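You operate a simulated robot arm through the tools that you are given. There is no shell and no other tool. Be economical: measure what you need, move in short steps, check, and stop when the job is done.

The job below is to be done with a simulated robot arm. You get a single attempt, and the scene is never put back.

TASK
Build the valve as the valve card says, latch it and test it.
Fine: rubber disc, stem, spring, cover; the green lamp must light.

Only the result counts: the job must be done as asked and must still hold three seconds after the hand-in. Knocking over, shifting, dropping, spilling or breaking anything else fails it. A push-on lid holds only when it is set on centred and level and pressed home; a screw cap is set on level and turned clockwise until tight.

THE ROBOT
A 7-joint arm with a two-finger parallel gripper, fixed in place. Base frame: the origin is at the foot of the arm, x ahead of it, y to its left, z up; the work surface is at about z = 0. Readings come in mm, degrees, newtons and seconds.
With the tool pointing down near the work surface it reaches from about 220 to 580 mm from the base axis. Its first joint turns from -66.0 to 66.0 degrees. Payload 2.5 kg.
The TCP is the grasp point between the finger pads, 23 mm short of the fingertips. In the tool frame z runs along the fingers and y along their closing line. Largest opening 94 mm; finger width 38, thickness 10; the body of the gripper, 54 by 96 mm, starts 39 mm behind the TCP.
Orientation is told as [roll, pitch, yaw] about the base's x, y, z axes, in that order, counted from this pose: with the fingers straight down and closing along the base's y, the tool's x points along the base's -x, its y along +y and its z along -z.

THE INTERFACE
- The arm moves only by the tool step_arm. Its argument "series" is a list of rows, each an object (a shift or turn left out is 0, a gripper value left out holds the last) with "linear": the shift along the base's x, y, z in units of 50 mm (1.0 is 50 mm), a list of three; "dr": the turn, a rotation vector about the base's x, y, z in units of 6 degrees (1.0 is 6 degrees), a list of three. In form: [{"linear": [dx, dy, dz], "dr": [ax, ay, az]}, ...]. A call has 1 to 8 rows; each row shifts and turns the commanded pose from where the row before left it. "gripper" is the finger opening in cm, from 0 to 9.4, set as the call begins (left out, the last holds). A call with a number of a shift or a turn outside -1 to 1 is refused whole. Each row takes 0.2 s and may step no farther than 50 mm and 8.6 degrees from the row before; otherwise, or with a gripper value out of range, the whole call is refused. Where a pose cannot be reached the arm comes as near as it can. A force on the tool above 70 N (or 10 N above the force at the start of the call, whichever is more), or a blocked arm, ends the call early, and 0.2 s more pass. The fingers move at their own pace (about 108 mm/s each) and stop on an object; they squeeze with about 39 N. The grip force told is the motor's: it shows also when the fingers shut on nothing. Time passes only in rows, and 0.2 s behind the last, so rows that do not move let the fingers close. It gives the time, the measured TCP pose, the force on the tool (base axes), the opening and the grip force at its end, in the units of the frame above (readings bear some noise), with the torque about the TCP (base axes, N m) and any sound that the robot's microphone picked up.
- Cameras (640 x 400 px; columns grow to the right, rows downward): "scene" is fixed at [119.7, -420.7, 557.4]; the picture's right is [0.81, -0.58, 0.00], its down [-0.33, -0.46, -0.82] and it looks along [0.48, 0.67, -0.57] (base axes); focal length 253 px, centre (320, 200). "wrist" rides on the gripper at [86, 16, -74] in the tool frame; the picture's right is [-0.18, 0.98, 0.00], its down [-0.58, -0.11, -0.81] and it looks along [-0.79, -0.15, 0.59] (tool axes); focal length 243 px, centre (320, 200). There is no depth. A picture from a camera that has moved, and an enlarged one, comes with that camera's place and axes in the base frame and with its lens. The place of the scene camera against the robot may be out by one fixed shift of up to 25 mm in any direction.
- capture(camera): a new picture of that camera. The clock stands still meanwhile.
- inspect(camera, box): a new picture of the part [left, top, right, bottom] of that camera's present view, enlarged. The clock stands still meanwhile.
- job_done(): hands the job in; it is judged then, once.

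Work in short steps. Places have to be worked out from the pictures, the camera data and where the tool is seen: move nearer, look again, correct. Check each grasp and each placing, and mend what went wrong. You have 120 turns and 76 pictures in all, those below and enlarged ones among them. Open the gripper and draw the arm clear of the work before you hand the job in, unless the task says otherwise; then end with one line.

The tools are called as name(argument=value, ...) on one line, values as JSON. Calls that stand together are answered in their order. step_arm: Moves the arm, as the interface text tells. Its arguments: {"type":"object","properties":{"series":{"type":"array","items":{"type":"object","properties":{"linear":{"type":"array","items":{"type":"number"}},"dr":{"type":"array","items":{"type":"number"}}}}},"gripper":{"type":"number"}},"required":["series"]} The other tools are called the same way: capture (camera) takes a picture; inspect (camera, box) takes an enlarged picture of a part of a camera's view; job_done () hands the job in.

At the start:

```text
time: 0.0
tool_pos: [412.1, -14.4, 415.6]
orientation: [0.0, -0.1, 0.0]
wrist_force: [-0.2, -0.1, 0.2]
torque: [-0.01, 0.0, 0.02]
width: 94.1
gripper_force: 0.2
```

scene: 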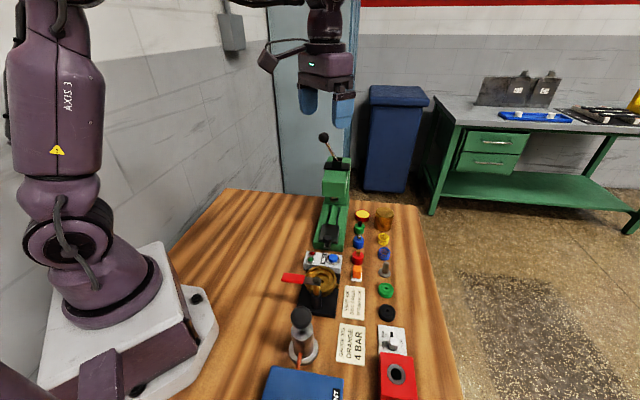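
wrist: 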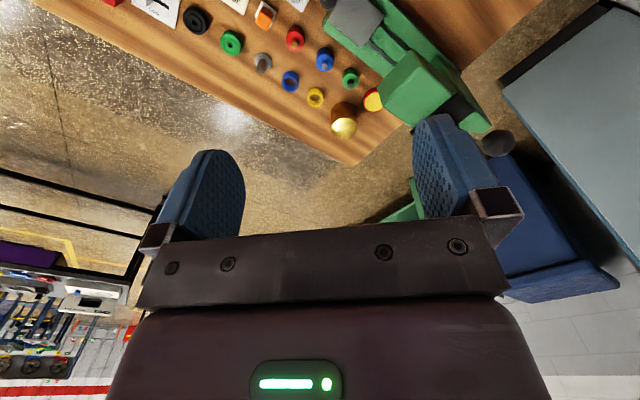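

I start by enlarging the scene view to read the cards and see the parts.

inspect(camera="scene", box=[320, 270, 440, 400])

inspect(camera="scene", box=[270, 120, 430, 280])

inspect(camera="scene", box=[250, 240, 400, 400])

```text
3.08 times, centred on (380, 335) of scene
camera zoom: at [119.7, -420.7, 557.4], right [0.81, -0.58, 0.0], down [-0.33, -0.46, -0.82], along [0.48, 0.67, -0.57], focal length 780 px, centre (135, -215)
```

zoom: 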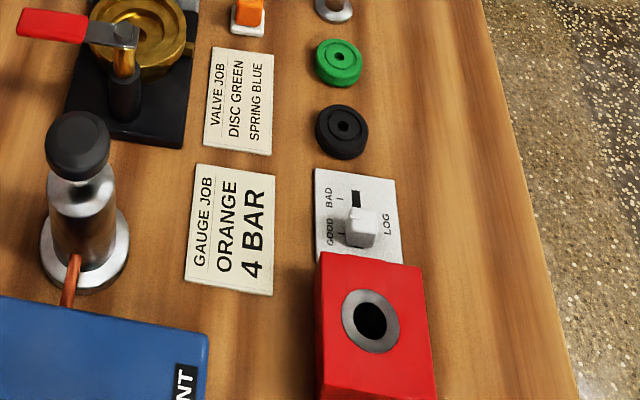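

```text
2.50 times, centred on (350, 200) of scene
camera zoom: at [119.7, -420.7, 557.4], right [0.81, -0.58, 0.0], down [-0.33, -0.46, -0.82], along [0.48, 0.67, -0.57], focal length 634 px, centre (245, 200)
```

zoom: 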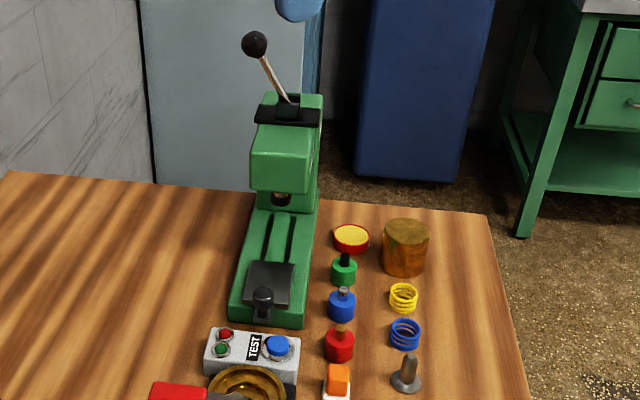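

```text
2.50 times, centred on (325, 320) of scene
camera zoom: at [119.7, -420.7, 557.4], right [0.81, -0.58, 0.0], down [-0.33, -0.46, -0.82], along [0.48, 0.67, -0.57], focal length 634 px, centre (308, -100)
```

zoom: 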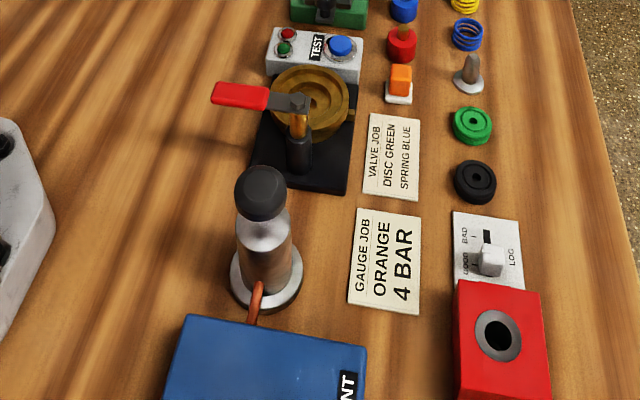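

The valve card asks for the green disc and the blue spring. I look at the parts enlarged from the wrist to identify the cover and valve body.

inspect(camera="wrist", box=[180, 0, 420, 150])

step_arm(series=[{"linear": [-1, -0.4, 0]}, {"linear": [-1, -0.4, 0]}, {"linear": [-1, 0, 0]}])

capture(camera="wrist")

```text
2.67 times, centred on (300, 75) of wrist
camera zoom: at [325.1, 1.0, 489.5], right [0.18, 0.98, 0.0], down [0.58, -0.11, 0.81], along [0.79, -0.15, -0.59], focal length 647 px, centre (373, 533)
```

zoom: 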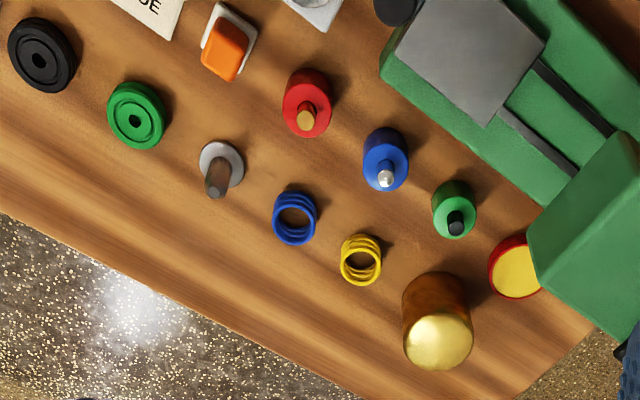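

```text
refused: row 1 steps farther than a row can; nothing moved
```

```text
69 pictures are left
camera wrist: at [325.1, 1.0, 489.5], right [0.18, 0.98, 0.0], down [0.58, -0.11, 0.81], along [0.79, -0.15, -0.59], focal length 243 px, centre (320, 200)
```

wrist: 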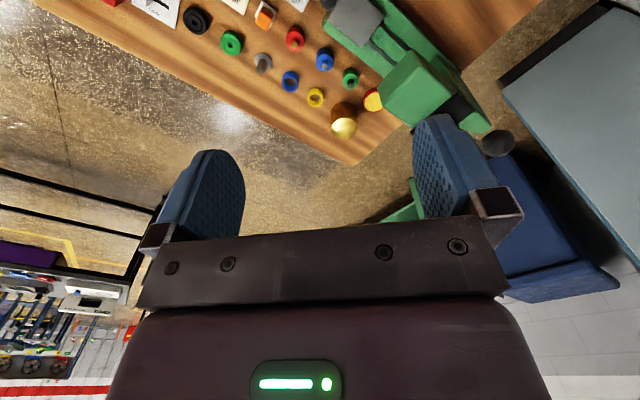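

The move was refused for step length. I pull back toward the fixture in smaller steps to get a look at the valve body.

step_arm(series=[{"linear": [-0.9, -0.4, 0]}, {"linear": [-0.9, -0.4, 0]}, {"linear": [-0.9, -0.4, 0]}, {"linear": [0, 0, 0]}])

capture(camera="wrist")

inspect(camera="wrist", box=[200, 0, 440, 150])

```text
time: 1.0
tool_pos: [275.8, -74.3, 416.5]
orientation: [-0.1, 0.0, 0.0]
wrist_force: [-0.6, 0.1, 0.5]
torque: [-0.01, 0.05, 0.03]
width: 94.0
gripper_force: 0.1
```

```text
68 pictures are left
camera wrist: at [188.5, -59.2, 489.5], right [0.18, 0.98, 0.0], down [0.58, -0.11, 0.81], along [0.79, -0.15, -0.59], focal length 243 px, centre (320, 200)
```

wrist: 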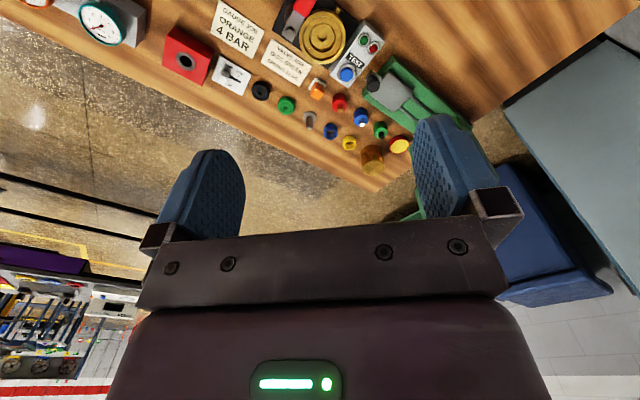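

```text
2.67 times, centred on (320, 75) of wrist
camera zoom: at [188.5, -59.2, 489.5], right [0.18, 0.98, 0.0], down [0.58, -0.11, 0.81], along [0.79, -0.15, -0.59], focal length 647 px, centre (320, 533)
```

zoom: 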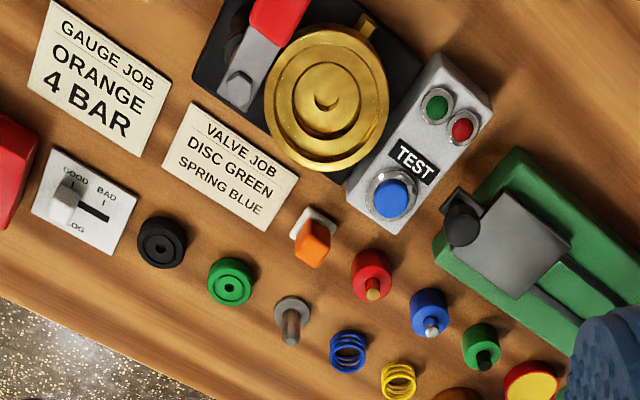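

I drop closer for a better look at the valve body and latch.

step_arm(series=[{"linear": [-0.4, 0, -0.8]}, {"linear": [-0.4, 0, -0.8]}, {"linear": [0, -0.3, -0.8]}, {"linear": [0, 0, 0]}])

capture(camera="wrist")

inspect(camera="wrist", box=[200, 0, 440, 150])

```text
time: 2.0
tool_pos: [235.2, -89.6, 294.8]
orientation: [0.0, 0.0, 0.0]
wrist_force: [0.2, 0.2, -0.4]
torque: [-0.01, -0.01, 0.01]
width: 94.0
gripper_force: 0.1
```

```text
66 pictures are left
camera wrist: at [149.1, -74.3, 369.3], right [0.18, 0.98, 0.0], down [0.58, -0.11, 0.81], along [0.79, -0.15, -0.59], focal length 243 px, centre (320, 200)
```

wrist: 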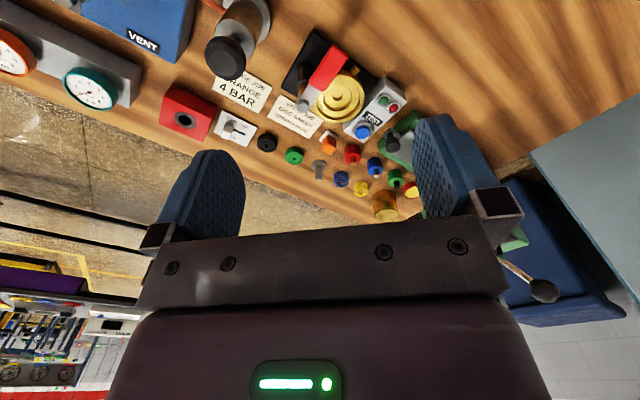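

```text
2.67 times, centred on (320, 75) of wrist
camera zoom: at [149.1, -74.3, 369.3], right [0.18, 0.98, 0.0], down [0.58, -0.11, 0.81], along [0.79, -0.15, -0.59], focal length 647 px, centre (320, 533)
```

zoom: 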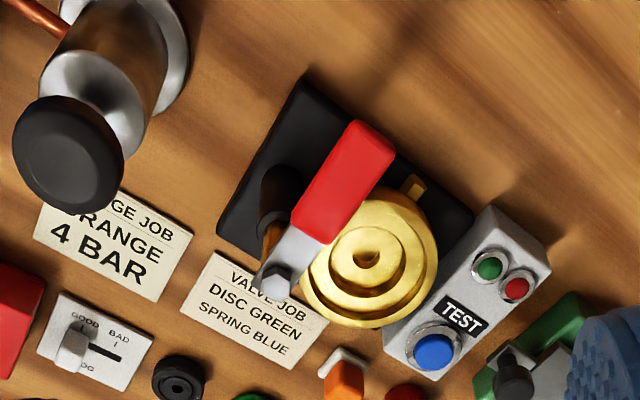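

Bore estimate: (347, -86), latch pivot about (313, -126) at z≈100. The green disc is near (476, -187), so I hover over it with the closing line turned across the parts row (yaw 48°).

step_arm(series=[{"linear": [0.6, -0.24, -0.41], "dr": [0, 0, 1]}, {"linear": [0.6, -0.24, -0.41], "dr": [0, 0, 1]}, {"linear": [0.6, -0.24, -0.41], "dr": [0, 0, 1]}, {"linear": [0.6, -0.24, -0.41], "dr": [0, 0, 1]}, {"linear": [0.6, -0.24, -0.41], "dr": [0, 0, 1]}, {"linear": [0.6, -0.24, -0.41], "dr": [0, 0, 1]}, {"linear": [0.6, -0.24, -0.41], "dr": [0, 0, 1]}, {"linear": [0.6, -0.24, -0.41], "dr": [0, 0, 1]}], gripper=6.5)

capture(camera="wrist")

capture(camera="scene")

```text
time: 3.8
tool_pos: [477.2, -186.5, 131.1]
orientation: [0.0, 0.0, 48.1]
wrist_force: [0.5, -0.4, 0.8]
torque: [0.03, 0.03, 0.0]
width: 65.0
gripper_force: 0.0
```

```text
64 pictures are left
camera wrist: at [406.9, -239.9, 205.6], right [-0.61, 0.79, 0.0], down [0.47, 0.36, 0.81], along [0.64, 0.49, -0.59], focal length 243 px, centre (320, 200)
```

wrist: 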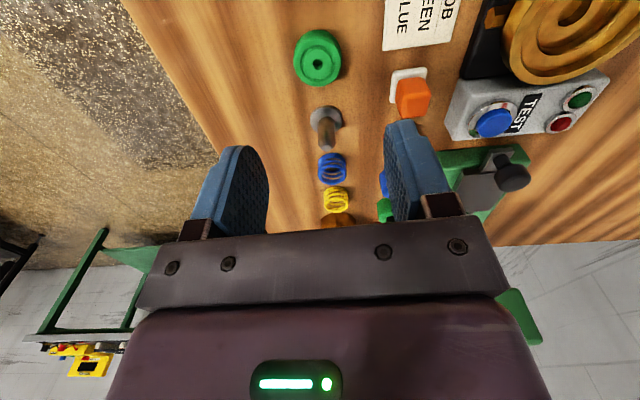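

```text
63 pictures are left
```

scene: 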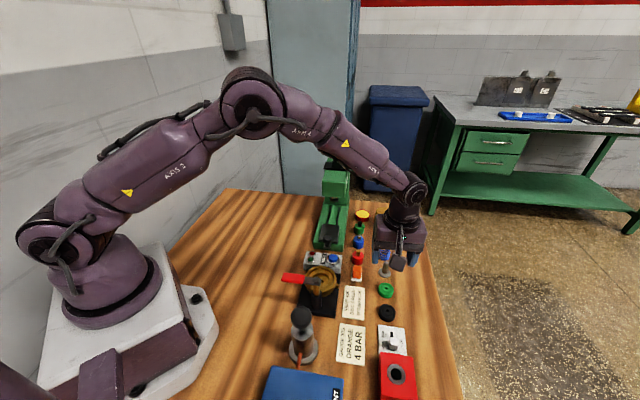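

The disc is at about (475, -189), nearly under the TCP. I descend so the fingertips are 3 mm above the table.

step_arm(series=[{"linear": [-0.04, -0.05, -0.6]}, {"linear": [0, 0, -0.6]}, {"linear": [0, 0, -0.6]}, {"linear": [0, 0, -0.29]}, {"linear": [0, 0, 0]}])

capture(camera="wrist")

```text
time: 5.0
tool_pos: [474.1, -186.9, 25.2]
orientation: [0.0, 0.0, 48.0]
wrist_force: [0.1, 0.2, 0.6]
torque: [0.02, 0.02, 0.01]
width: 64.9
gripper_force: 0.1
```

```text
62 pictures are left
camera wrist: at [404.6, -241.7, 100.5], right [-0.61, 0.79, 0.0], down [0.47, 0.36, 0.81], along [0.64, 0.49, -0.59], focal length 243 px, centre (320, 200)
```

wrist: 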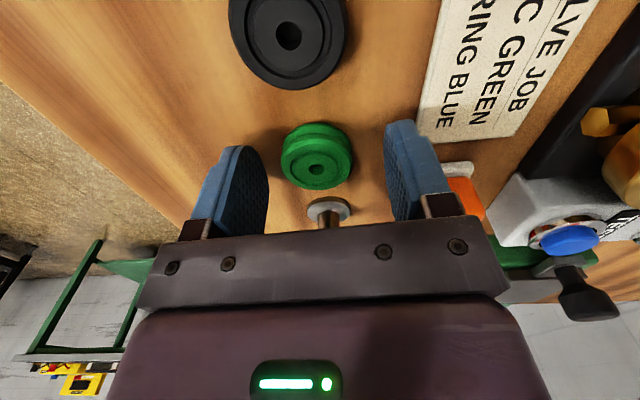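

The disc sits centred between the fingers, so I close on it.

step_arm(series=[{"linear": [0, 0, 0]}, {"linear": [0, 0, 0]}, {"linear": [0, 0, 0]}], gripper=2.0)

capture(camera="wrist")

```text
time: 5.8
tool_pos: [474.8, -187.2, 26.3]
orientation: [-0.1, -0.1, 48.1]
wrist_force: [0.2, -0.3, 0.6]
torque: [0.01, -0.03, -0.01]
width: 35.3
gripper_force: 38.7
```

```text
61 pictures are left
camera wrist: at [404.6, -241.6, 100.9], right [-0.61, 0.79, 0.0], down [0.47, 0.36, 0.81], along [0.64, 0.49, -0.59], focal length 243 px, centre (320, 200)
```

wrist: 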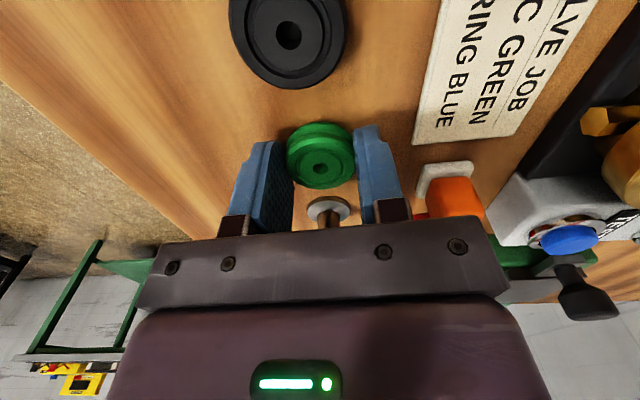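

Gripped at 35.3 mm. I lift it and hover over the valve body, keeping yaw 48° so the gripper's narrow side faces the latch post.

step_arm(series=[{"linear": [0, 0, 0.5]}, {"linear": [0, 0, 1]}, {"linear": [0, 0, 1]}, {"linear": [-0.64, 0.505, 0.3]}, {"linear": [-0.64, 0.505, 0.2]}, {"linear": [-0.64, 0.505, 0]}, {"linear": [-0.64, 0.505, 0]}, {"linear": [0, 0, 0]}])

capture(camera="wrist")

inspect(camera="scene", box=[260, 210, 400, 310])

```text
time: 7.6
tool_pos: [346.0, -86.8, 176.6]
orientation: [0.0, 0.0, 48.0]
wrist_force: [-0.2, -0.2, 0.6]
torque: [0.01, -0.01, -0.01]
width: 35.2
gripper_force: 38.8
```

```text
60 pictures are left
camera wrist: at [275.8, -141.7, 250.7], right [-0.61, 0.79, 0.0], down [0.47, 0.36, 0.81], along [0.64, 0.49, -0.59], focal length 243 px, centre (320, 200)
```

wrist: 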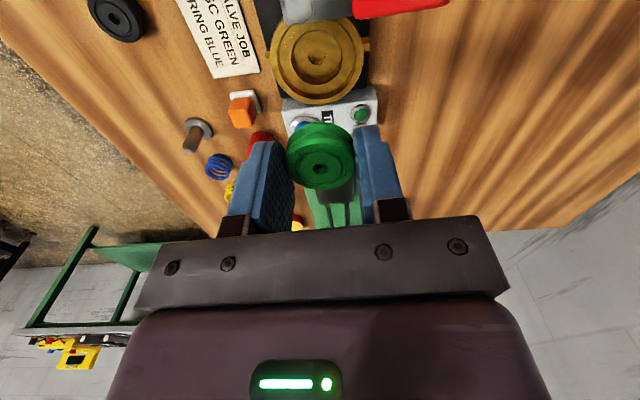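

```text
4.00 times, centred on (330, 260) of scene
camera zoom: at [119.7, -420.7, 557.4], right [0.81, -0.58, 0.0], down [-0.33, -0.46, -0.82], along [0.48, 0.67, -0.57], focal length 1014 px, centre (280, -40)
```

zoom: 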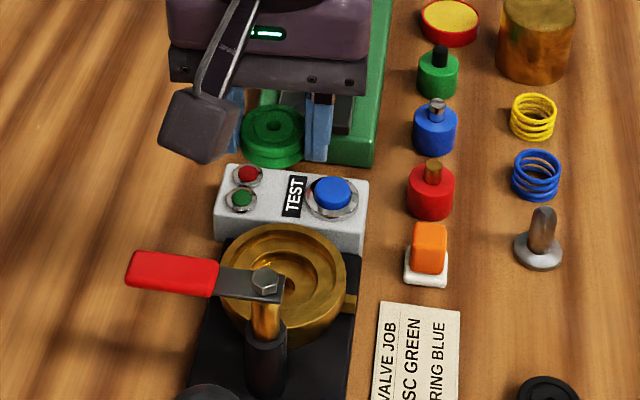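

I zoom in on the body's bore to see the seat geometry.

inspect(camera="wrist", box=[240, 0, 400, 110])

```text
3.64 times, centred on (320, 55) of wrist
camera zoom: at [275.8, -141.7, 250.7], right [-0.61, 0.79, 0.0], down [0.47, 0.36, 0.81], along [0.64, 0.49, -0.59], focal length 882 px, centre (320, 727)
```

zoom: 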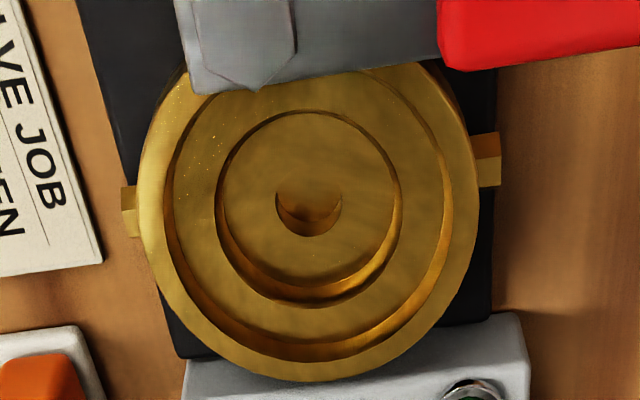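

The body has a ~64 mm upper recess, a ~42 mm inner seat and a centre hole at about (351, -85). The disc sits ~2.5 mm forward of the TCP, so I shift slightly and descend to TCP z≈80.

step_arm(series=[{"linear": [0.06, 0.01, -0.5]}, {"linear": [0, 0, -0.6]}, {"linear": [0, 0, -0.5]}, {"linear": [0, 0, -0.3]}, {"linear": [0, 0, 0]}])

capture(camera="wrist")

inspect(camera="scene", box=[260, 230, 400, 330])

```text
time: 8.8
tool_pos: [349.4, -86.2, 82.8]
orientation: [-0.1, -0.1, 48.0]
wrist_force: [1.0, 0.8, 0.0]
torque: [0.0, 0.0, 0.0]
width: 35.2
gripper_force: 39.4
```

```text
57 pictures are left
camera wrist: at [279.5, -141.2, 156.0], right [-0.61, 0.79, 0.0], down [0.47, 0.36, 0.81], along [0.64, 0.49, -0.59], focal length 243 px, centre (320, 200)
```

wrist: 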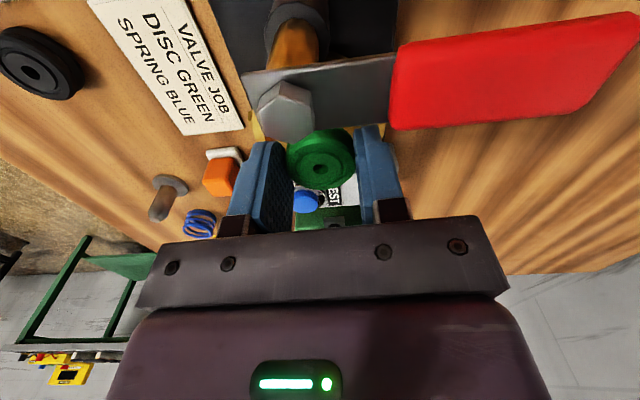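

```text
4.00 times, centred on (330, 280) of scene
camera zoom: at [119.7, -420.7, 557.4], right [0.81, -0.58, 0.0], down [-0.33, -0.46, -0.82], along [0.48, 0.67, -0.57], focal length 1014 px, centre (280, -120)
```

zoom: 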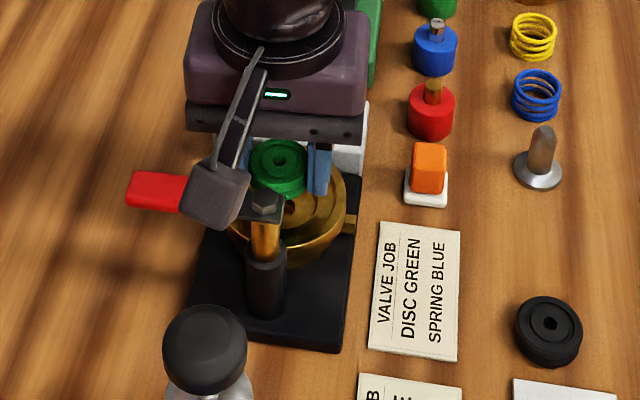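

No contact yet, and the camera clears the latch bolt (z≈105). I descend in small steps, watching the force.

step_arm(series=[{"linear": [0, 0, -0.1]}, {"linear": [0, 0, -0.1]}, {"linear": [0, 0, 0]}])

step_arm(series=[{"linear": [0, 0, -0.06]}, {"linear": [0, 0, -0.04]}, {"linear": [0, 0, 0]}])

```text
time: 9.6
tool_pos: [349.5, -86.9, 72.0]
orientation: [0.0, 0.1, 48.1]
wrist_force: [0.3, 0.4, -0.4]
torque: [0.02, 0.01, 0.02]
width: 35.1
gripper_force: 39.0
```

```text
time: 10.4
tool_pos: [350.2, -86.5, 65.9]
orientation: [0.0, -0.1, 48.0]
wrist_force: [0.2, 0.5, 0.3]
torque: [-0.05, -0.01, 0.03]
width: 35.0
gripper_force: 39.0
```

inspect(camera="scene", box=[290, 250, 360, 310])

```text
6.67 times, centred on (325, 280) of scene
camera zoom: at [119.7, -420.7, 557.4], right [0.81, -0.58, 0.0], down [-0.33, -0.46, -0.82], along [0.48, 0.67, -0.57], focal length 1689 px, centre (287, -333)
```

zoom: 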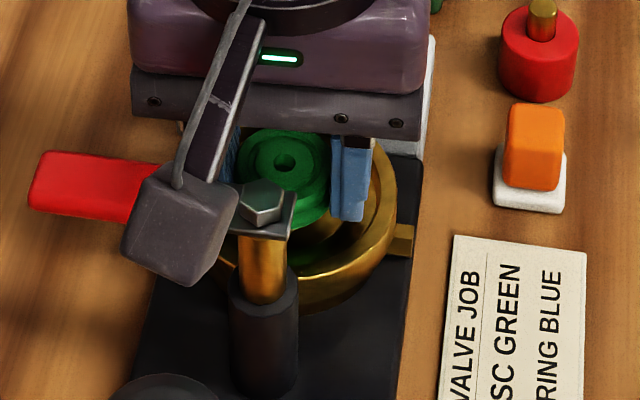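

Still no force, and the disc is just above the rim. I keep going down in 3 mm steps.

step_arm(series=[{"linear": [0, 0, -0.06]}, {"linear": [0, 0, 0]}])

step_arm(series=[{"linear": [0, 0, -0.06]}, {"linear": [0, 0, 0]}])

step_arm(series=[{"linear": [0, 0, -0.06]}, {"linear": [0, 0, 0]}])

```text
time: 11.0
tool_pos: [350.1, -85.8, 64.1]
orientation: [-0.1, -0.1, 48.0]
wrist_force: [0.1, -0.1, -0.3]
torque: [-0.03, -0.02, -0.01]
width: 35.3
gripper_force: 38.6
```

```text
time: 11.6
tool_pos: [350.9, -85.4, 63.0]
orientation: [0.1, 0.1, 48.0]
wrist_force: [-14.2, 2.4, 60.7]
torque: [0.46, 2.22, -0.01]
width: 35.4
gripper_force: 39.3
```

```text
time: 11.9
tool_pos: [350.0, -86.5, 63.2]
orientation: [0.2, 0.2, 48.0]
wrist_force: [-1.3, 0.9, 10.3]
torque: [0.07, 0.37, -0.04]
width: 35.1
gripper_force: 39.0
stopped in row 1: the force on the tool passed its limit at 80 N (the readings are from after the stop); the commanded pose is now the measured one
```

A finger corner touches the body rim (z≈40) while the disc is already below rim level and centred. I rise 1.5 mm and release so it drops into the seat.

step_arm(series=[{"linear": [0, 0, 0.04]}, {"linear": [0, 0, 0]}])

step_arm(series=[{"linear": [0, 0, 0]}, {"linear": [0, 0, 0]}, {"linear": [0, 0, 0.4]}, {"linear": [0, 0, 0.8]}, {"linear": [0, 0, 1]}], gripper=5.0)

inspect(camera="wrist", box=[240, 0, 400, 110])

```text
time: 12.5
tool_pos: [350.4, -86.8, 64.9]
orientation: [0.0, 0.2, 48.0]
wrist_force: [0.2, 0.1, -0.2]
torque: [0.01, 0.01, 0.01]
width: 35.2
gripper_force: 39.0
```

```text
time: 13.7
tool_pos: [349.4, -86.5, 174.8]
orientation: [0.2, 0.2, 48.1]
wrist_force: [-0.2, -0.6, 0.1]
torque: [0.02, -0.01, 0.01]
width: 49.6
gripper_force: 0.0
```

```text
3.64 times, centred on (320, 55) of wrist
camera zoom: at [279.3, -141.0, 249.4], right [-0.61, 0.79, 0.0], down [0.47, 0.36, 0.8], along [0.64, 0.49, -0.59], focal length 882 px, centre (320, 727)
```

zoom: 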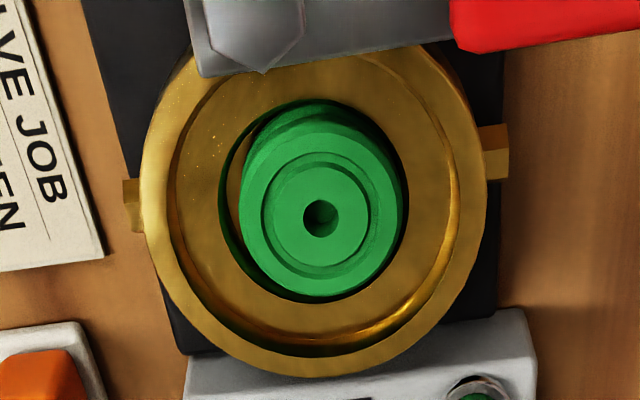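

The disc looks seated and slightly off centre, within clearance. I check for tilt from the scene camera.

inspect(camera="scene", box=[290, 255, 350, 305])

```text
8.00 times, centred on (320, 280) of scene
camera zoom: at [119.8, -420.7, 557.4], right [0.81, -0.58, 0.0], down [-0.33, -0.46, -0.82], along [0.48, 0.67, -0.57], focal length 2027 px, centre (320, -440)
```

zoom: 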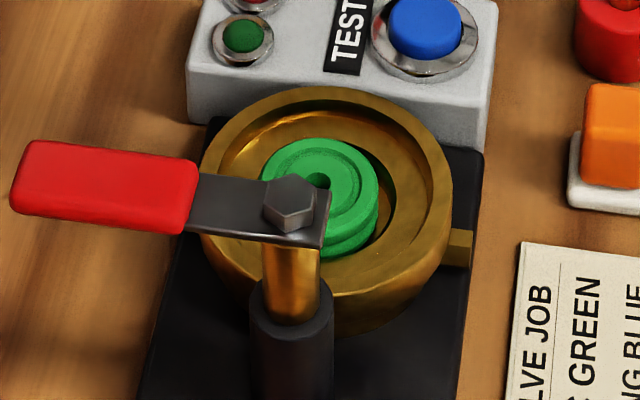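

The disc sits level. Next is the stem at about (517, -147.5); I hover over it.

step_arm(series=[{"linear": [0.84, -0.305, 0]}, {"linear": [0.84, -0.305, 0]}, {"linear": [0.84, -0.305, -0.4]}, {"linear": [0.83, -0.305, -0.4]}, {"linear": [0, 0, 0]}], gripper=4.5)

inspect(camera="wrist", box=[240, 0, 400, 110])

```text
time: 14.9
tool_pos: [517.0, -147.2, 134.4]
orientation: [0.0, 0.2, 48.0]
wrist_force: [-0.1, 0.4, -0.4]
torque: [0.02, 0.0, 0.01]
width: 45.1
gripper_force: 0.1
```

```text
3.64 times, centred on (320, 55) of wrist
camera zoom: at [447.4, -202.4, 208.2], right [-0.61, 0.79, 0.0], down [0.47, 0.36, 0.8], along [0.64, 0.49, -0.59], focal length 882 px, centre (320, 727)
```

zoom: 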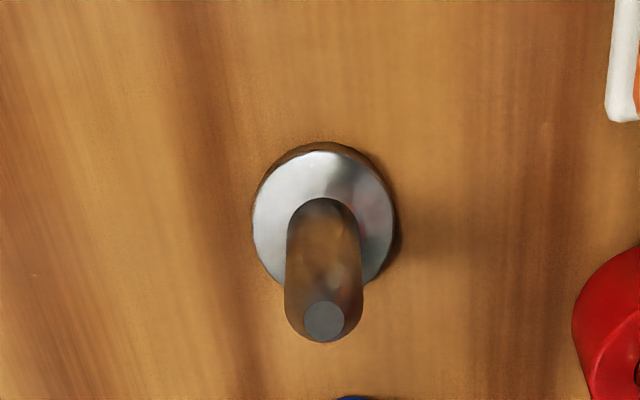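

Stem centre is at about (519, -145), with a pin ~15 mm in diameter and ~43 mm tall. I align, descend to TCP z=36 and grip the pin.

step_arm(series=[{"linear": [0.045, 0.045, -0.5]}, {"linear": [0, 0, -0.7]}, {"linear": [0, 0, -0.5]}, {"linear": [0, 0, -0.26]}, {"linear": [0, 0, 0]}])

capture(camera="wrist")

step_arm(series=[{"linear": [0, 0, 0]}, {"linear": [0, 0, 0]}, {"linear": [0, 0, 0]}], gripper=0.8)

capture(camera="wrist")

```text
time: 16.1
tool_pos: [519.4, -145.0, 35.9]
orientation: [0.0, 0.2, 48.0]
wrist_force: [0.3, 0.0, -0.3]
torque: [-0.01, 0.0, 0.0]
width: 45.2
gripper_force: 0.1
```

```text
51 pictures are left
camera wrist: at [449.5, -199.3, 109.9], right [-0.61, 0.79, 0.0], down [0.47, 0.36, 0.8], along [0.64, 0.49, -0.59], focal length 243 px, centre (320, 200)
```

wrist: 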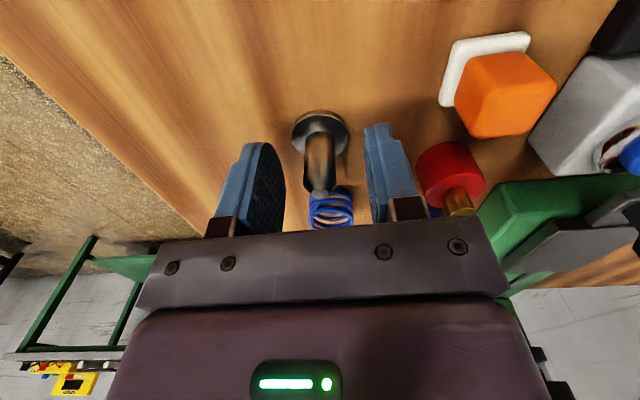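

```text
time: 16.9
tool_pos: [518.4, -145.8, 36.8]
orientation: [0.0, 0.2, 47.9]
wrist_force: [0.7, -1.2, -0.4]
torque: [0.01, 0.02, 0.0]
width: 15.2
gripper_force: 38.9
```

```text
50 pictures are left
camera wrist: at [449.4, -199.3, 110.0], right [-0.61, 0.79, 0.0], down [0.47, 0.36, 0.8], along [0.64, 0.49, -0.59], focal length 243 px, centre (320, 200)
```

wrist: 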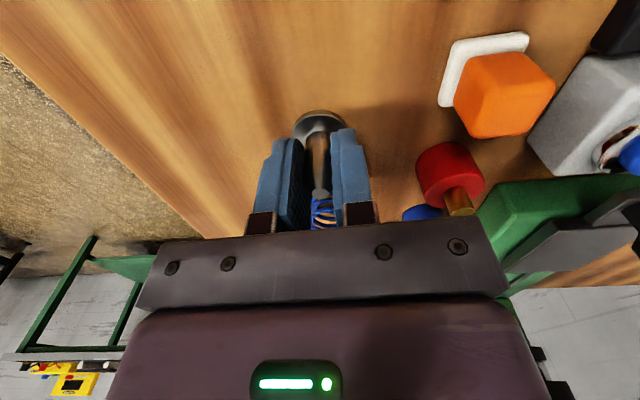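

Pin gripped at 15.2 mm, on axis. I lift it and carry it to above the disc.

step_arm(series=[{"linear": [0, 0, 0.6]}, {"linear": [0, 0, 1]}, {"linear": [0, 0, 1]}, {"linear": [-0.84, 0.303, 0]}, {"linear": [-0.84, 0.303, 0]}, {"linear": [-0.84, 0.303, 0]}, {"linear": [-0.836, 0.301, 0]}, {"linear": [0, 0, 0]}])

step_arm(series=[{"linear": [0, 0, -0.6]}, {"linear": [0, 0, -0.6]}, {"linear": [0, 0, -0.3]}, {"linear": [0, 0, 0]}])

inspect(camera="scene", box=[290, 245, 360, 305])

```text
time: 18.7
tool_pos: [351.1, -85.0, 167.7]
orientation: [0.0, 0.2, 48.0]
wrist_force: [-0.8, -1.0, -0.9]
torque: [0.02, 0.01, -0.01]
width: 15.0
gripper_force: 39.2
```

```text
time: 19.7
tool_pos: [352.1, -84.8, 93.0]
orientation: [0.0, 0.2, 48.0]
wrist_force: [0.7, 0.9, -1.6]
torque: [0.02, -0.01, -0.01]
width: 15.1
gripper_force: 38.7
```

```text
6.67 times, centred on (325, 275) of scene
camera zoom: at [119.8, -420.7, 557.4], right [0.81, -0.58, 0.0], down [-0.33, -0.46, -0.82], along [0.48, 0.67, -0.57], focal length 1689 px, centre (287, -300)
```

zoom: 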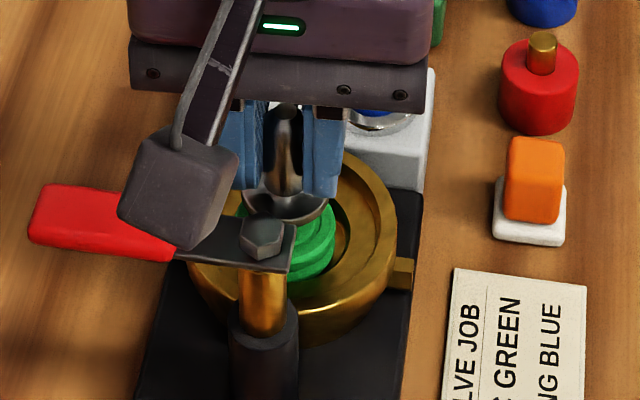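

Stem bottom is now at z≈57. I lower it in small steps until it meets the disc.

step_arm(series=[{"linear": [0, 0, -0.1]}, {"linear": [0, 0, -0.06]}, {"linear": [0, 0, 0]}])

step_arm(series=[{"linear": [0, 0, -0.04]}, {"linear": [0, 0, 0]}])

step_arm(series=[{"linear": [0, 0, -0.04]}, {"linear": [0, 0, 0]}])

step_arm(series=[{"linear": [0, 0, -0.04]}, {"linear": [0, 0, 0]}])

```text
time: 20.5
tool_pos: [350.7, -84.7, 83.3]
orientation: [0.1, 0.2, 48.0]
wrist_force: [0.8, -0.2, -0.4]
torque: [0.04, -0.01, 0.05]
width: 15.2
gripper_force: 39.2
```

```text
time: 21.1
tool_pos: [351.8, -84.4, 81.3]
orientation: [0.1, 0.1, 47.9]
wrist_force: [0.8, 0.2, 0.0]
torque: [0.02, -0.02, 0.01]
width: 15.0
gripper_force: 39.2
```

```text
time: 21.7
tool_pos: [352.4, -83.4, 80.7]
orientation: [0.1, 0.2, 48.0]
wrist_force: [-0.4, 0.0, -1.2]
torque: [0.02, 0.0, 0.01]
width: 15.0
gripper_force: 38.5
```

```text
time: 22.3
tool_pos: [350.6, -84.5, 77.7]
orientation: [0.1, 0.2, 48.0]
wrist_force: [-1.2, 0.4, 1.6]
torque: [0.04, 0.04, -0.01]
width: 15.0
gripper_force: 39.0
```

step_arm(series=[{"linear": [0, 0, -0.03]}, {"linear": [0, 0, 0]}])

step_arm(series=[{"linear": [0, 0, -0.03]}, {"linear": [0, 0, 0]}])

step_arm(series=[{"linear": [0, 0, -0.03]}, {"linear": [0, 0, 0]}])

```text
time: 22.9
tool_pos: [352.0, -84.7, 77.7]
orientation: [-0.1, 0.1, 48.0]
wrist_force: [-5.8, 1.2, 27.8]
torque: [-0.01, 0.24, 0.02]
width: 15.1
gripper_force: 39.7
```

```text
time: 23.5
tool_pos: [352.9, -84.6, 75.8]
orientation: [-0.1, 0.2, 48.1]
wrist_force: [0.6, -0.5, 29.9]
torque: [0.05, 0.0, 0.0]
width: 15.2
gripper_force: 39.5
```

```text
time: 24.1
tool_pos: [353.0, -84.2, 73.6]
orientation: [-0.1, 0.0, 48.0]
wrist_force: [2.0, -0.3, 29.3]
torque: [0.03, -0.08, -0.02]
width: 14.9
gripper_force: 39.0
```

Contact at TCP ≈77 (disc top ≈41), after which the grip slipped on the pin at ~29 N. The stem is resting on the disc, so I release and look.

step_arm(series=[{"linear": [0, 0, 0]}, {"linear": [0, 0, 0]}, {"linear": [0, 0, 0.6]}, {"linear": [0, 0, 1]}, {"linear": [0, 0, 0.5]}], gripper=4.0)

inspect(camera="wrist", box=[240, 0, 400, 110])

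inspect(camera="scene", box=[290, 250, 350, 300])

```text
time: 25.3
tool_pos: [351.6, -83.7, 178.4]
orientation: [0.0, 0.2, 48.0]
wrist_force: [1.0, 0.0, -1.3]
torque: [0.02, 0.02, 0.0]
width: 40.0
gripper_force: 0.1
```

```text
3.64 times, centred on (320, 55) of wrist
camera zoom: at [281.7, -138.5, 253.0], right [-0.61, 0.79, 0.0], down [0.47, 0.36, 0.8], along [0.64, 0.49, -0.59], focal length 882 px, centre (320, 727)
```

zoom: 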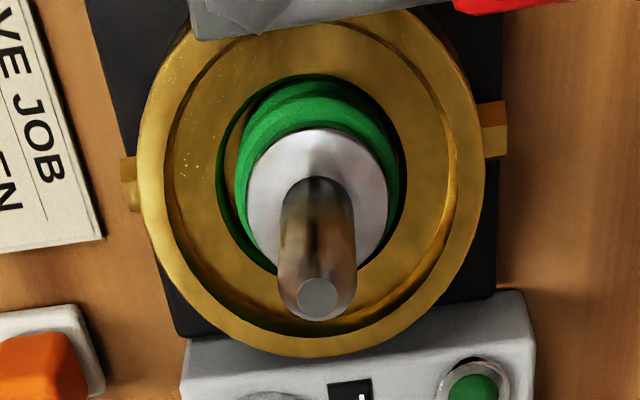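

```text
8.00 times, centred on (320, 275) of scene
camera zoom: at [119.7, -420.7, 557.4], right [0.81, -0.58, 0.0], down [-0.33, -0.46, -0.82], along [0.48, 0.67, -0.57], focal length 2027 px, centre (320, -400)
```

zoom: 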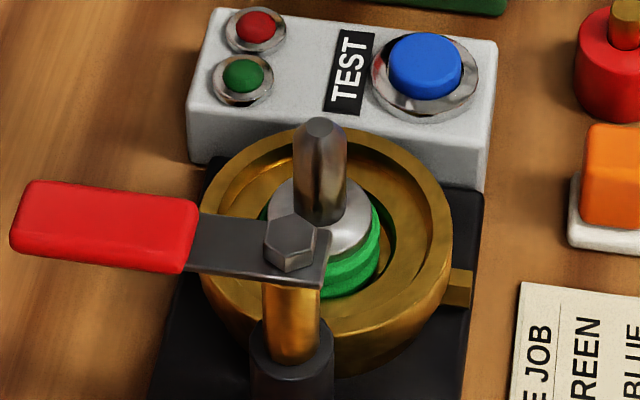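

The stem stands upright on the disc. Next is the blue spring near (562, -103).

step_arm(series=[{"linear": [0.84, -0.08, 0]}, {"linear": [0.84, -0.08, 0]}, {"linear": [0.84, -0.08, 0]}, {"linear": [0.84, -0.08, -0.4]}, {"linear": [0.84, -0.08, -0.5]}, {"linear": [0, 0, 0]}], gripper=5.5)

capture(camera="wrist")

inspect(camera="wrist", box=[240, 0, 400, 110])

```text
time: 26.7
tool_pos: [561.9, -104.1, 132.0]
orientation: [0.1, 0.1, 48.0]
wrist_force: [-0.1, 0.4, -0.1]
torque: [-0.01, -0.03, 0.0]
width: 55.2
gripper_force: 0.1
```

```text
46 pictures are left
camera wrist: at [492.7, -158.6, 206.6], right [-0.61, 0.79, 0.0], down [0.47, 0.36, 0.8], along [0.64, 0.49, -0.59], focal length 243 px, centre (320, 200)
```

wrist: 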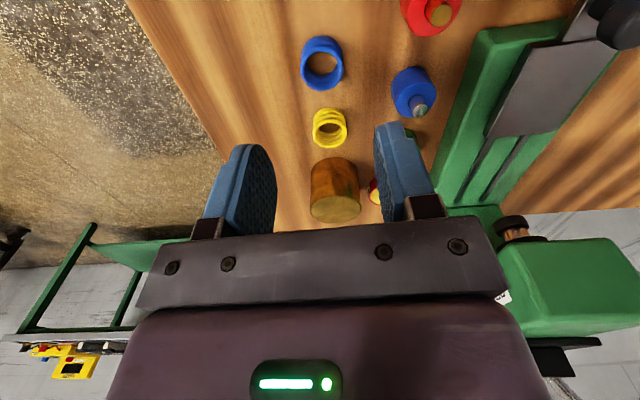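

```text
3.64 times, centred on (320, 55) of wrist
camera zoom: at [492.7, -158.6, 206.6], right [-0.61, 0.79, 0.0], down [0.47, 0.36, 0.8], along [0.64, 0.49, -0.59], focal length 882 px, centre (320, 727)
```

zoom: 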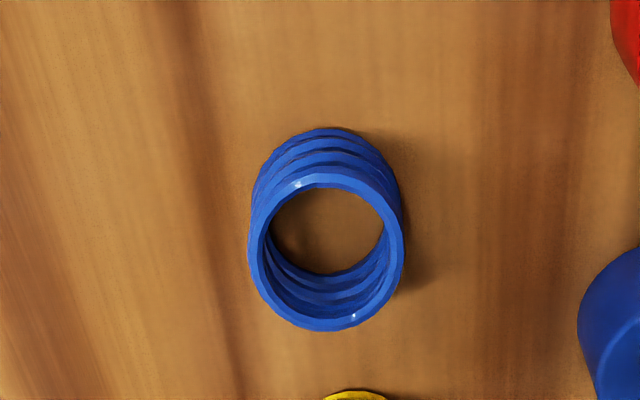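

The spring is at (559.5, -104.5), ~31 mm in diameter and ~27 mm tall. I descend and grip it low.

step_arm(series=[{"linear": [-0.048, -0.008, -0.5]}, {"linear": [0, 0, -0.6]}, {"linear": [0, 0, -0.6]}, {"linear": [0, 0, -0.38]}, {"linear": [0, 0, 0]}])

capture(camera="wrist")

step_arm(series=[{"linear": [0, 0, 0]}, {"linear": [0, 0, 0]}, {"linear": [0, 0, 0]}], gripper=2.6)

capture(camera="wrist")

```text
time: 27.9
tool_pos: [560.2, -106.0, 27.9]
orientation: [0.1, 0.2, 48.1]
wrist_force: [-0.1, 0.6, 0.1]
torque: [-0.01, -0.03, -0.02]
width: 54.8
gripper_force: 0.1
```

```text
44 pictures are left
camera wrist: at [489.7, -160.1, 102.8], right [-0.61, 0.79, 0.0], down [0.47, 0.36, 0.8], along [0.64, 0.49, -0.59], focal length 243 px, centre (320, 200)
```

wrist: 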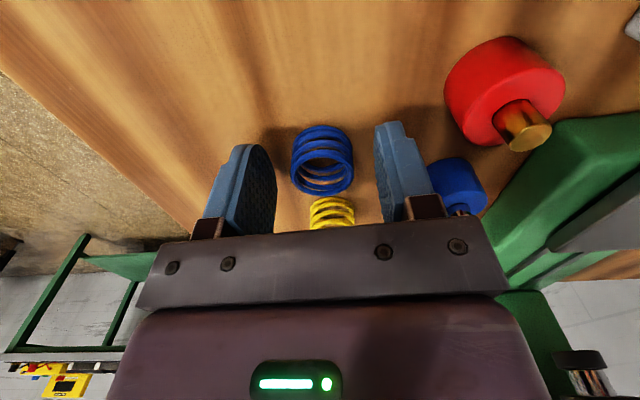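

```text
time: 28.7
tool_pos: [559.4, -106.0, 28.8]
orientation: [0.1, 0.2, 48.0]
wrist_force: [0.7, 0.4, -0.8]
torque: [-0.01, -0.03, 0.0]
width: 31.6
gripper_force: 38.8
```

```text
43 pictures are left
camera wrist: at [489.7, -160.2, 103.1], right [-0.61, 0.79, 0.0], down [0.47, 0.36, 0.8], along [0.64, 0.49, -0.59], focal length 243 px, centre (320, 200)
```

wrist: 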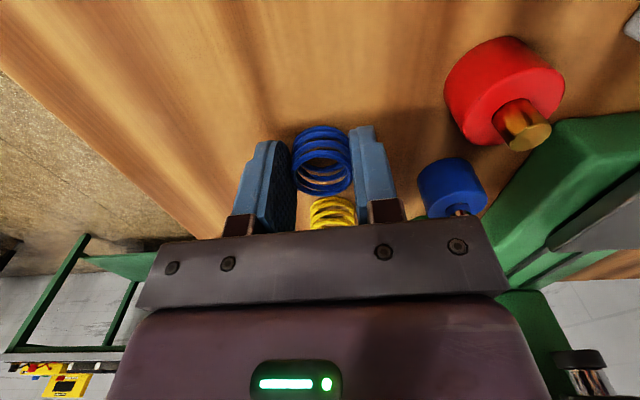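

Gripped at 31.6 mm, sitting ~2.5 mm toward the camera from the TCP. I lift and carry it over the stem with that offset compensated.

step_arm(series=[{"linear": [0, 0, 0.8]}, {"linear": [0, 0, 1]}, {"linear": [0, 0, 1]}, {"linear": [-0.82, 0.095, 0.1]}, {"linear": [-0.82, 0.095, 0.1]}, {"linear": [-0.82, 0.095, 0]}, {"linear": [-0.82, 0.095, 0]}, {"linear": [-0.82, 0.095, 0]}])

step_arm(series=[{"linear": [0, 0, -0.5]}, {"linear": [0, 0, -0.3]}, {"linear": [0, 0, 0]}])

capture(camera="wrist")

inspect(camera="scene", box=[290, 230, 360, 290])

```text
time: 30.5
tool_pos: [354.4, -81.1, 178.2]
orientation: [0.1, 0.1, 48.0]
wrist_force: [0.2, 0.4, -1.2]
torque: [0.01, 0.0, 0.0]
width: 31.3
gripper_force: 38.9
```

```text
time: 31.3
tool_pos: [354.1, -80.7, 139.0]
orientation: [0.1, 0.3, 48.1]
wrist_force: [-1.1, 0.2, -0.8]
torque: [-0.01, 0.02, 0.0]
width: 32.1
gripper_force: 38.6
```

```text
42 pictures are left
camera wrist: at [284.3, -135.2, 212.5], right [-0.61, 0.79, 0.0], down [0.47, 0.36, 0.8], along [0.64, 0.49, -0.59], focal length 243 px, centre (320, 200)
```

wrist: 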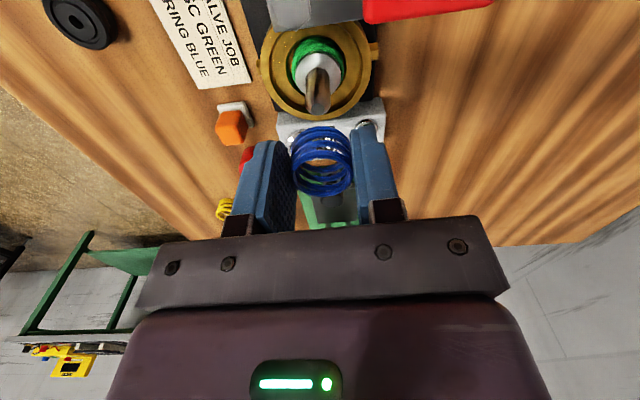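

```text
6.67 times, centred on (325, 260) of scene
camera zoom: at [119.7, -420.7, 557.4], right [0.81, -0.58, 0.0], down [-0.33, -0.46, -0.82], along [0.48, 0.67, -0.57], focal length 1689 px, centre (287, -200)
```

zoom: 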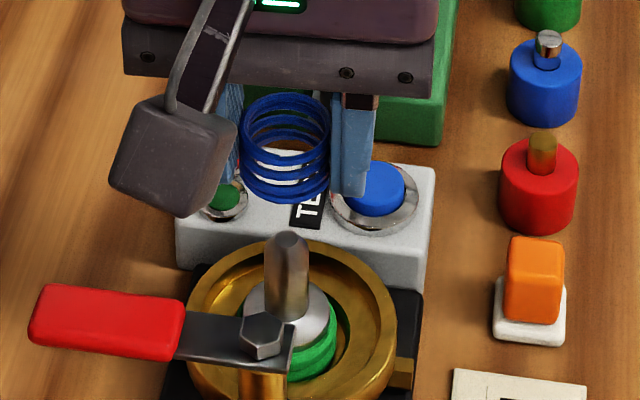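

Pin tip and spring line up within ~2 mm. I correct y by -1.5 mm and lower the spring over the pin.

step_arm(series=[{"linear": [0, -0.03, -0.2]}, {"linear": [0, 0, -0.3]}, {"linear": [0, 0, 0]}])

step_arm(series=[{"linear": [0, 0, -0.2]}, {"linear": [0, 0, -0.2]}, {"linear": [0, 0, 0]}])

inspect(camera="scene", box=[290, 240, 360, 300])

```text
time: 32.1
tool_pos: [353.7, -82.9, 113.0]
orientation: [0.1, 0.1, 47.9]
wrist_force: [0.0, -0.4, -0.6]
torque: [0.0, -0.01, -0.01]
width: 32.1
gripper_force: 39.0
```

```text
time: 32.9
tool_pos: [354.3, -81.7, 93.4]
orientation: [0.0, 0.2, 48.0]
wrist_force: [-0.2, -0.7, -0.8]
torque: [-0.01, 0.02, 0.01]
width: 32.2
gripper_force: 39.4
```

```text
6.67 times, centred on (325, 270) of scene
camera zoom: at [119.7, -420.7, 557.4], right [0.81, -0.58, 0.0], down [-0.33, -0.46, -0.82], along [0.48, 0.67, -0.57], focal length 1689 px, centre (287, -267)
```

zoom: 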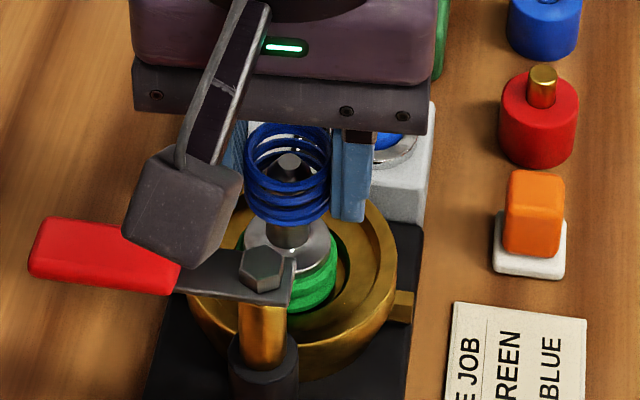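

The pin is inside the spring. I lower on to contact.

step_arm(series=[{"linear": [0, 0, -0.14]}, {"linear": [0, 0, -0.1]}, {"linear": [0, 0, 0]}])

step_arm(series=[{"linear": [0, 0, -0.06]}, {"linear": [0, 0, 0]}])

step_arm(series=[{"linear": [0, 0, -0.04]}, {"linear": [0, 0, 0]}])

step_arm(series=[{"linear": [0, 0, -0.04]}, {"linear": [0, 0, 0]}])

```text
time: 33.7
tool_pos: [354.2, -81.6, 82.3]
orientation: [0.1, 0.3, 48.0]
wrist_force: [-0.6, 0.0, -0.7]
torque: [-0.02, 0.03, 0.0]
width: 32.4
gripper_force: 38.6
```

```text
time: 34.3
tool_pos: [355.0, -83.6, 79.3]
orientation: [0.0, 0.2, 48.0]
wrist_force: [-0.9, 0.5, 0.0]
torque: [-0.01, 0.0, -0.02]
width: 32.4
gripper_force: 39.0
```

```text
time: 34.9
tool_pos: [354.5, -82.4, 77.4]
orientation: [0.0, 0.2, 48.0]
wrist_force: [-0.1, 0.5, 0.0]
torque: [0.0, 0.02, 0.01]
width: 32.0
gripper_force: 39.7
```

```text
time: 35.5
tool_pos: [354.1, -82.0, 74.0]
orientation: [-0.1, 0.2, 48.0]
wrist_force: [-1.7, -0.1, 3.6]
torque: [-0.02, 0.03, 0.01]
width: 32.3
gripper_force: 39.2
```

Contact at TCP 74, as expected. I release the spring, lift and check.

step_arm(series=[{"linear": [0, 0, 0]}, {"linear": [0, 0, 0]}, {"linear": [0, 0, 0.6]}, {"linear": [0, 0, 1]}, {"linear": [0, 0, 0.5]}], gripper=5.0)

inspect(camera="wrist", box=[240, 0, 400, 110])

inspect(camera="scene", box=[290, 250, 350, 300])

```text
time: 36.7
tool_pos: [353.3, -81.8, 180.3]
orientation: [0.0, 0.2, 48.0]
wrist_force: [-0.3, -0.6, -0.2]
torque: [-0.01, 0.02, -0.01]
width: 49.8
gripper_force: 0.1
```

```text
3.64 times, centred on (320, 55) of wrist
camera zoom: at [283.8, -136.6, 254.8], right [-0.61, 0.79, 0.0], down [0.47, 0.36, 0.8], along [0.64, 0.49, -0.59], focal length 882 px, centre (320, 727)
```

zoom: 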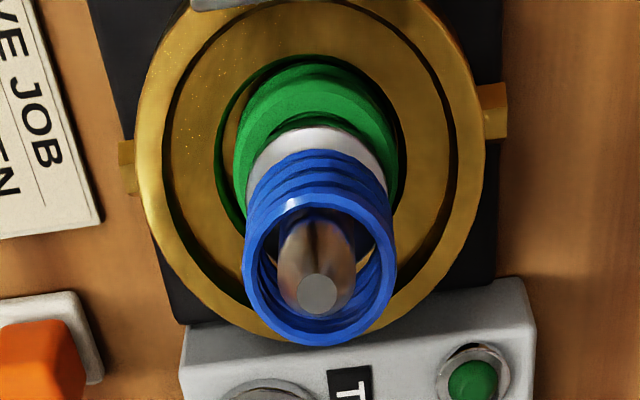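

```text
8.00 times, centred on (320, 275) of scene
camera zoom: at [119.7, -420.7, 557.4], right [0.81, -0.58, 0.0], down [-0.33, -0.46, -0.82], along [0.48, 0.67, -0.57], focal length 2027 px, centre (320, -400)
```

zoom: 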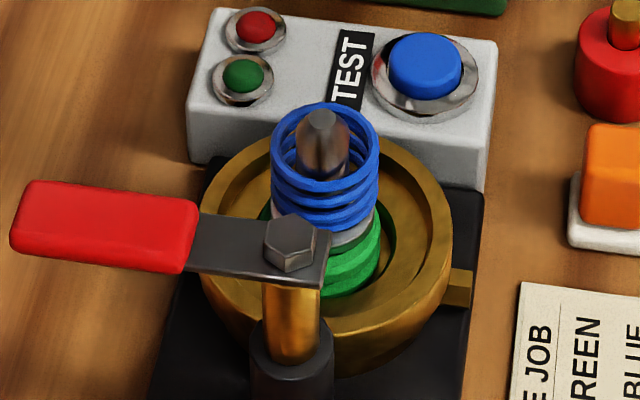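

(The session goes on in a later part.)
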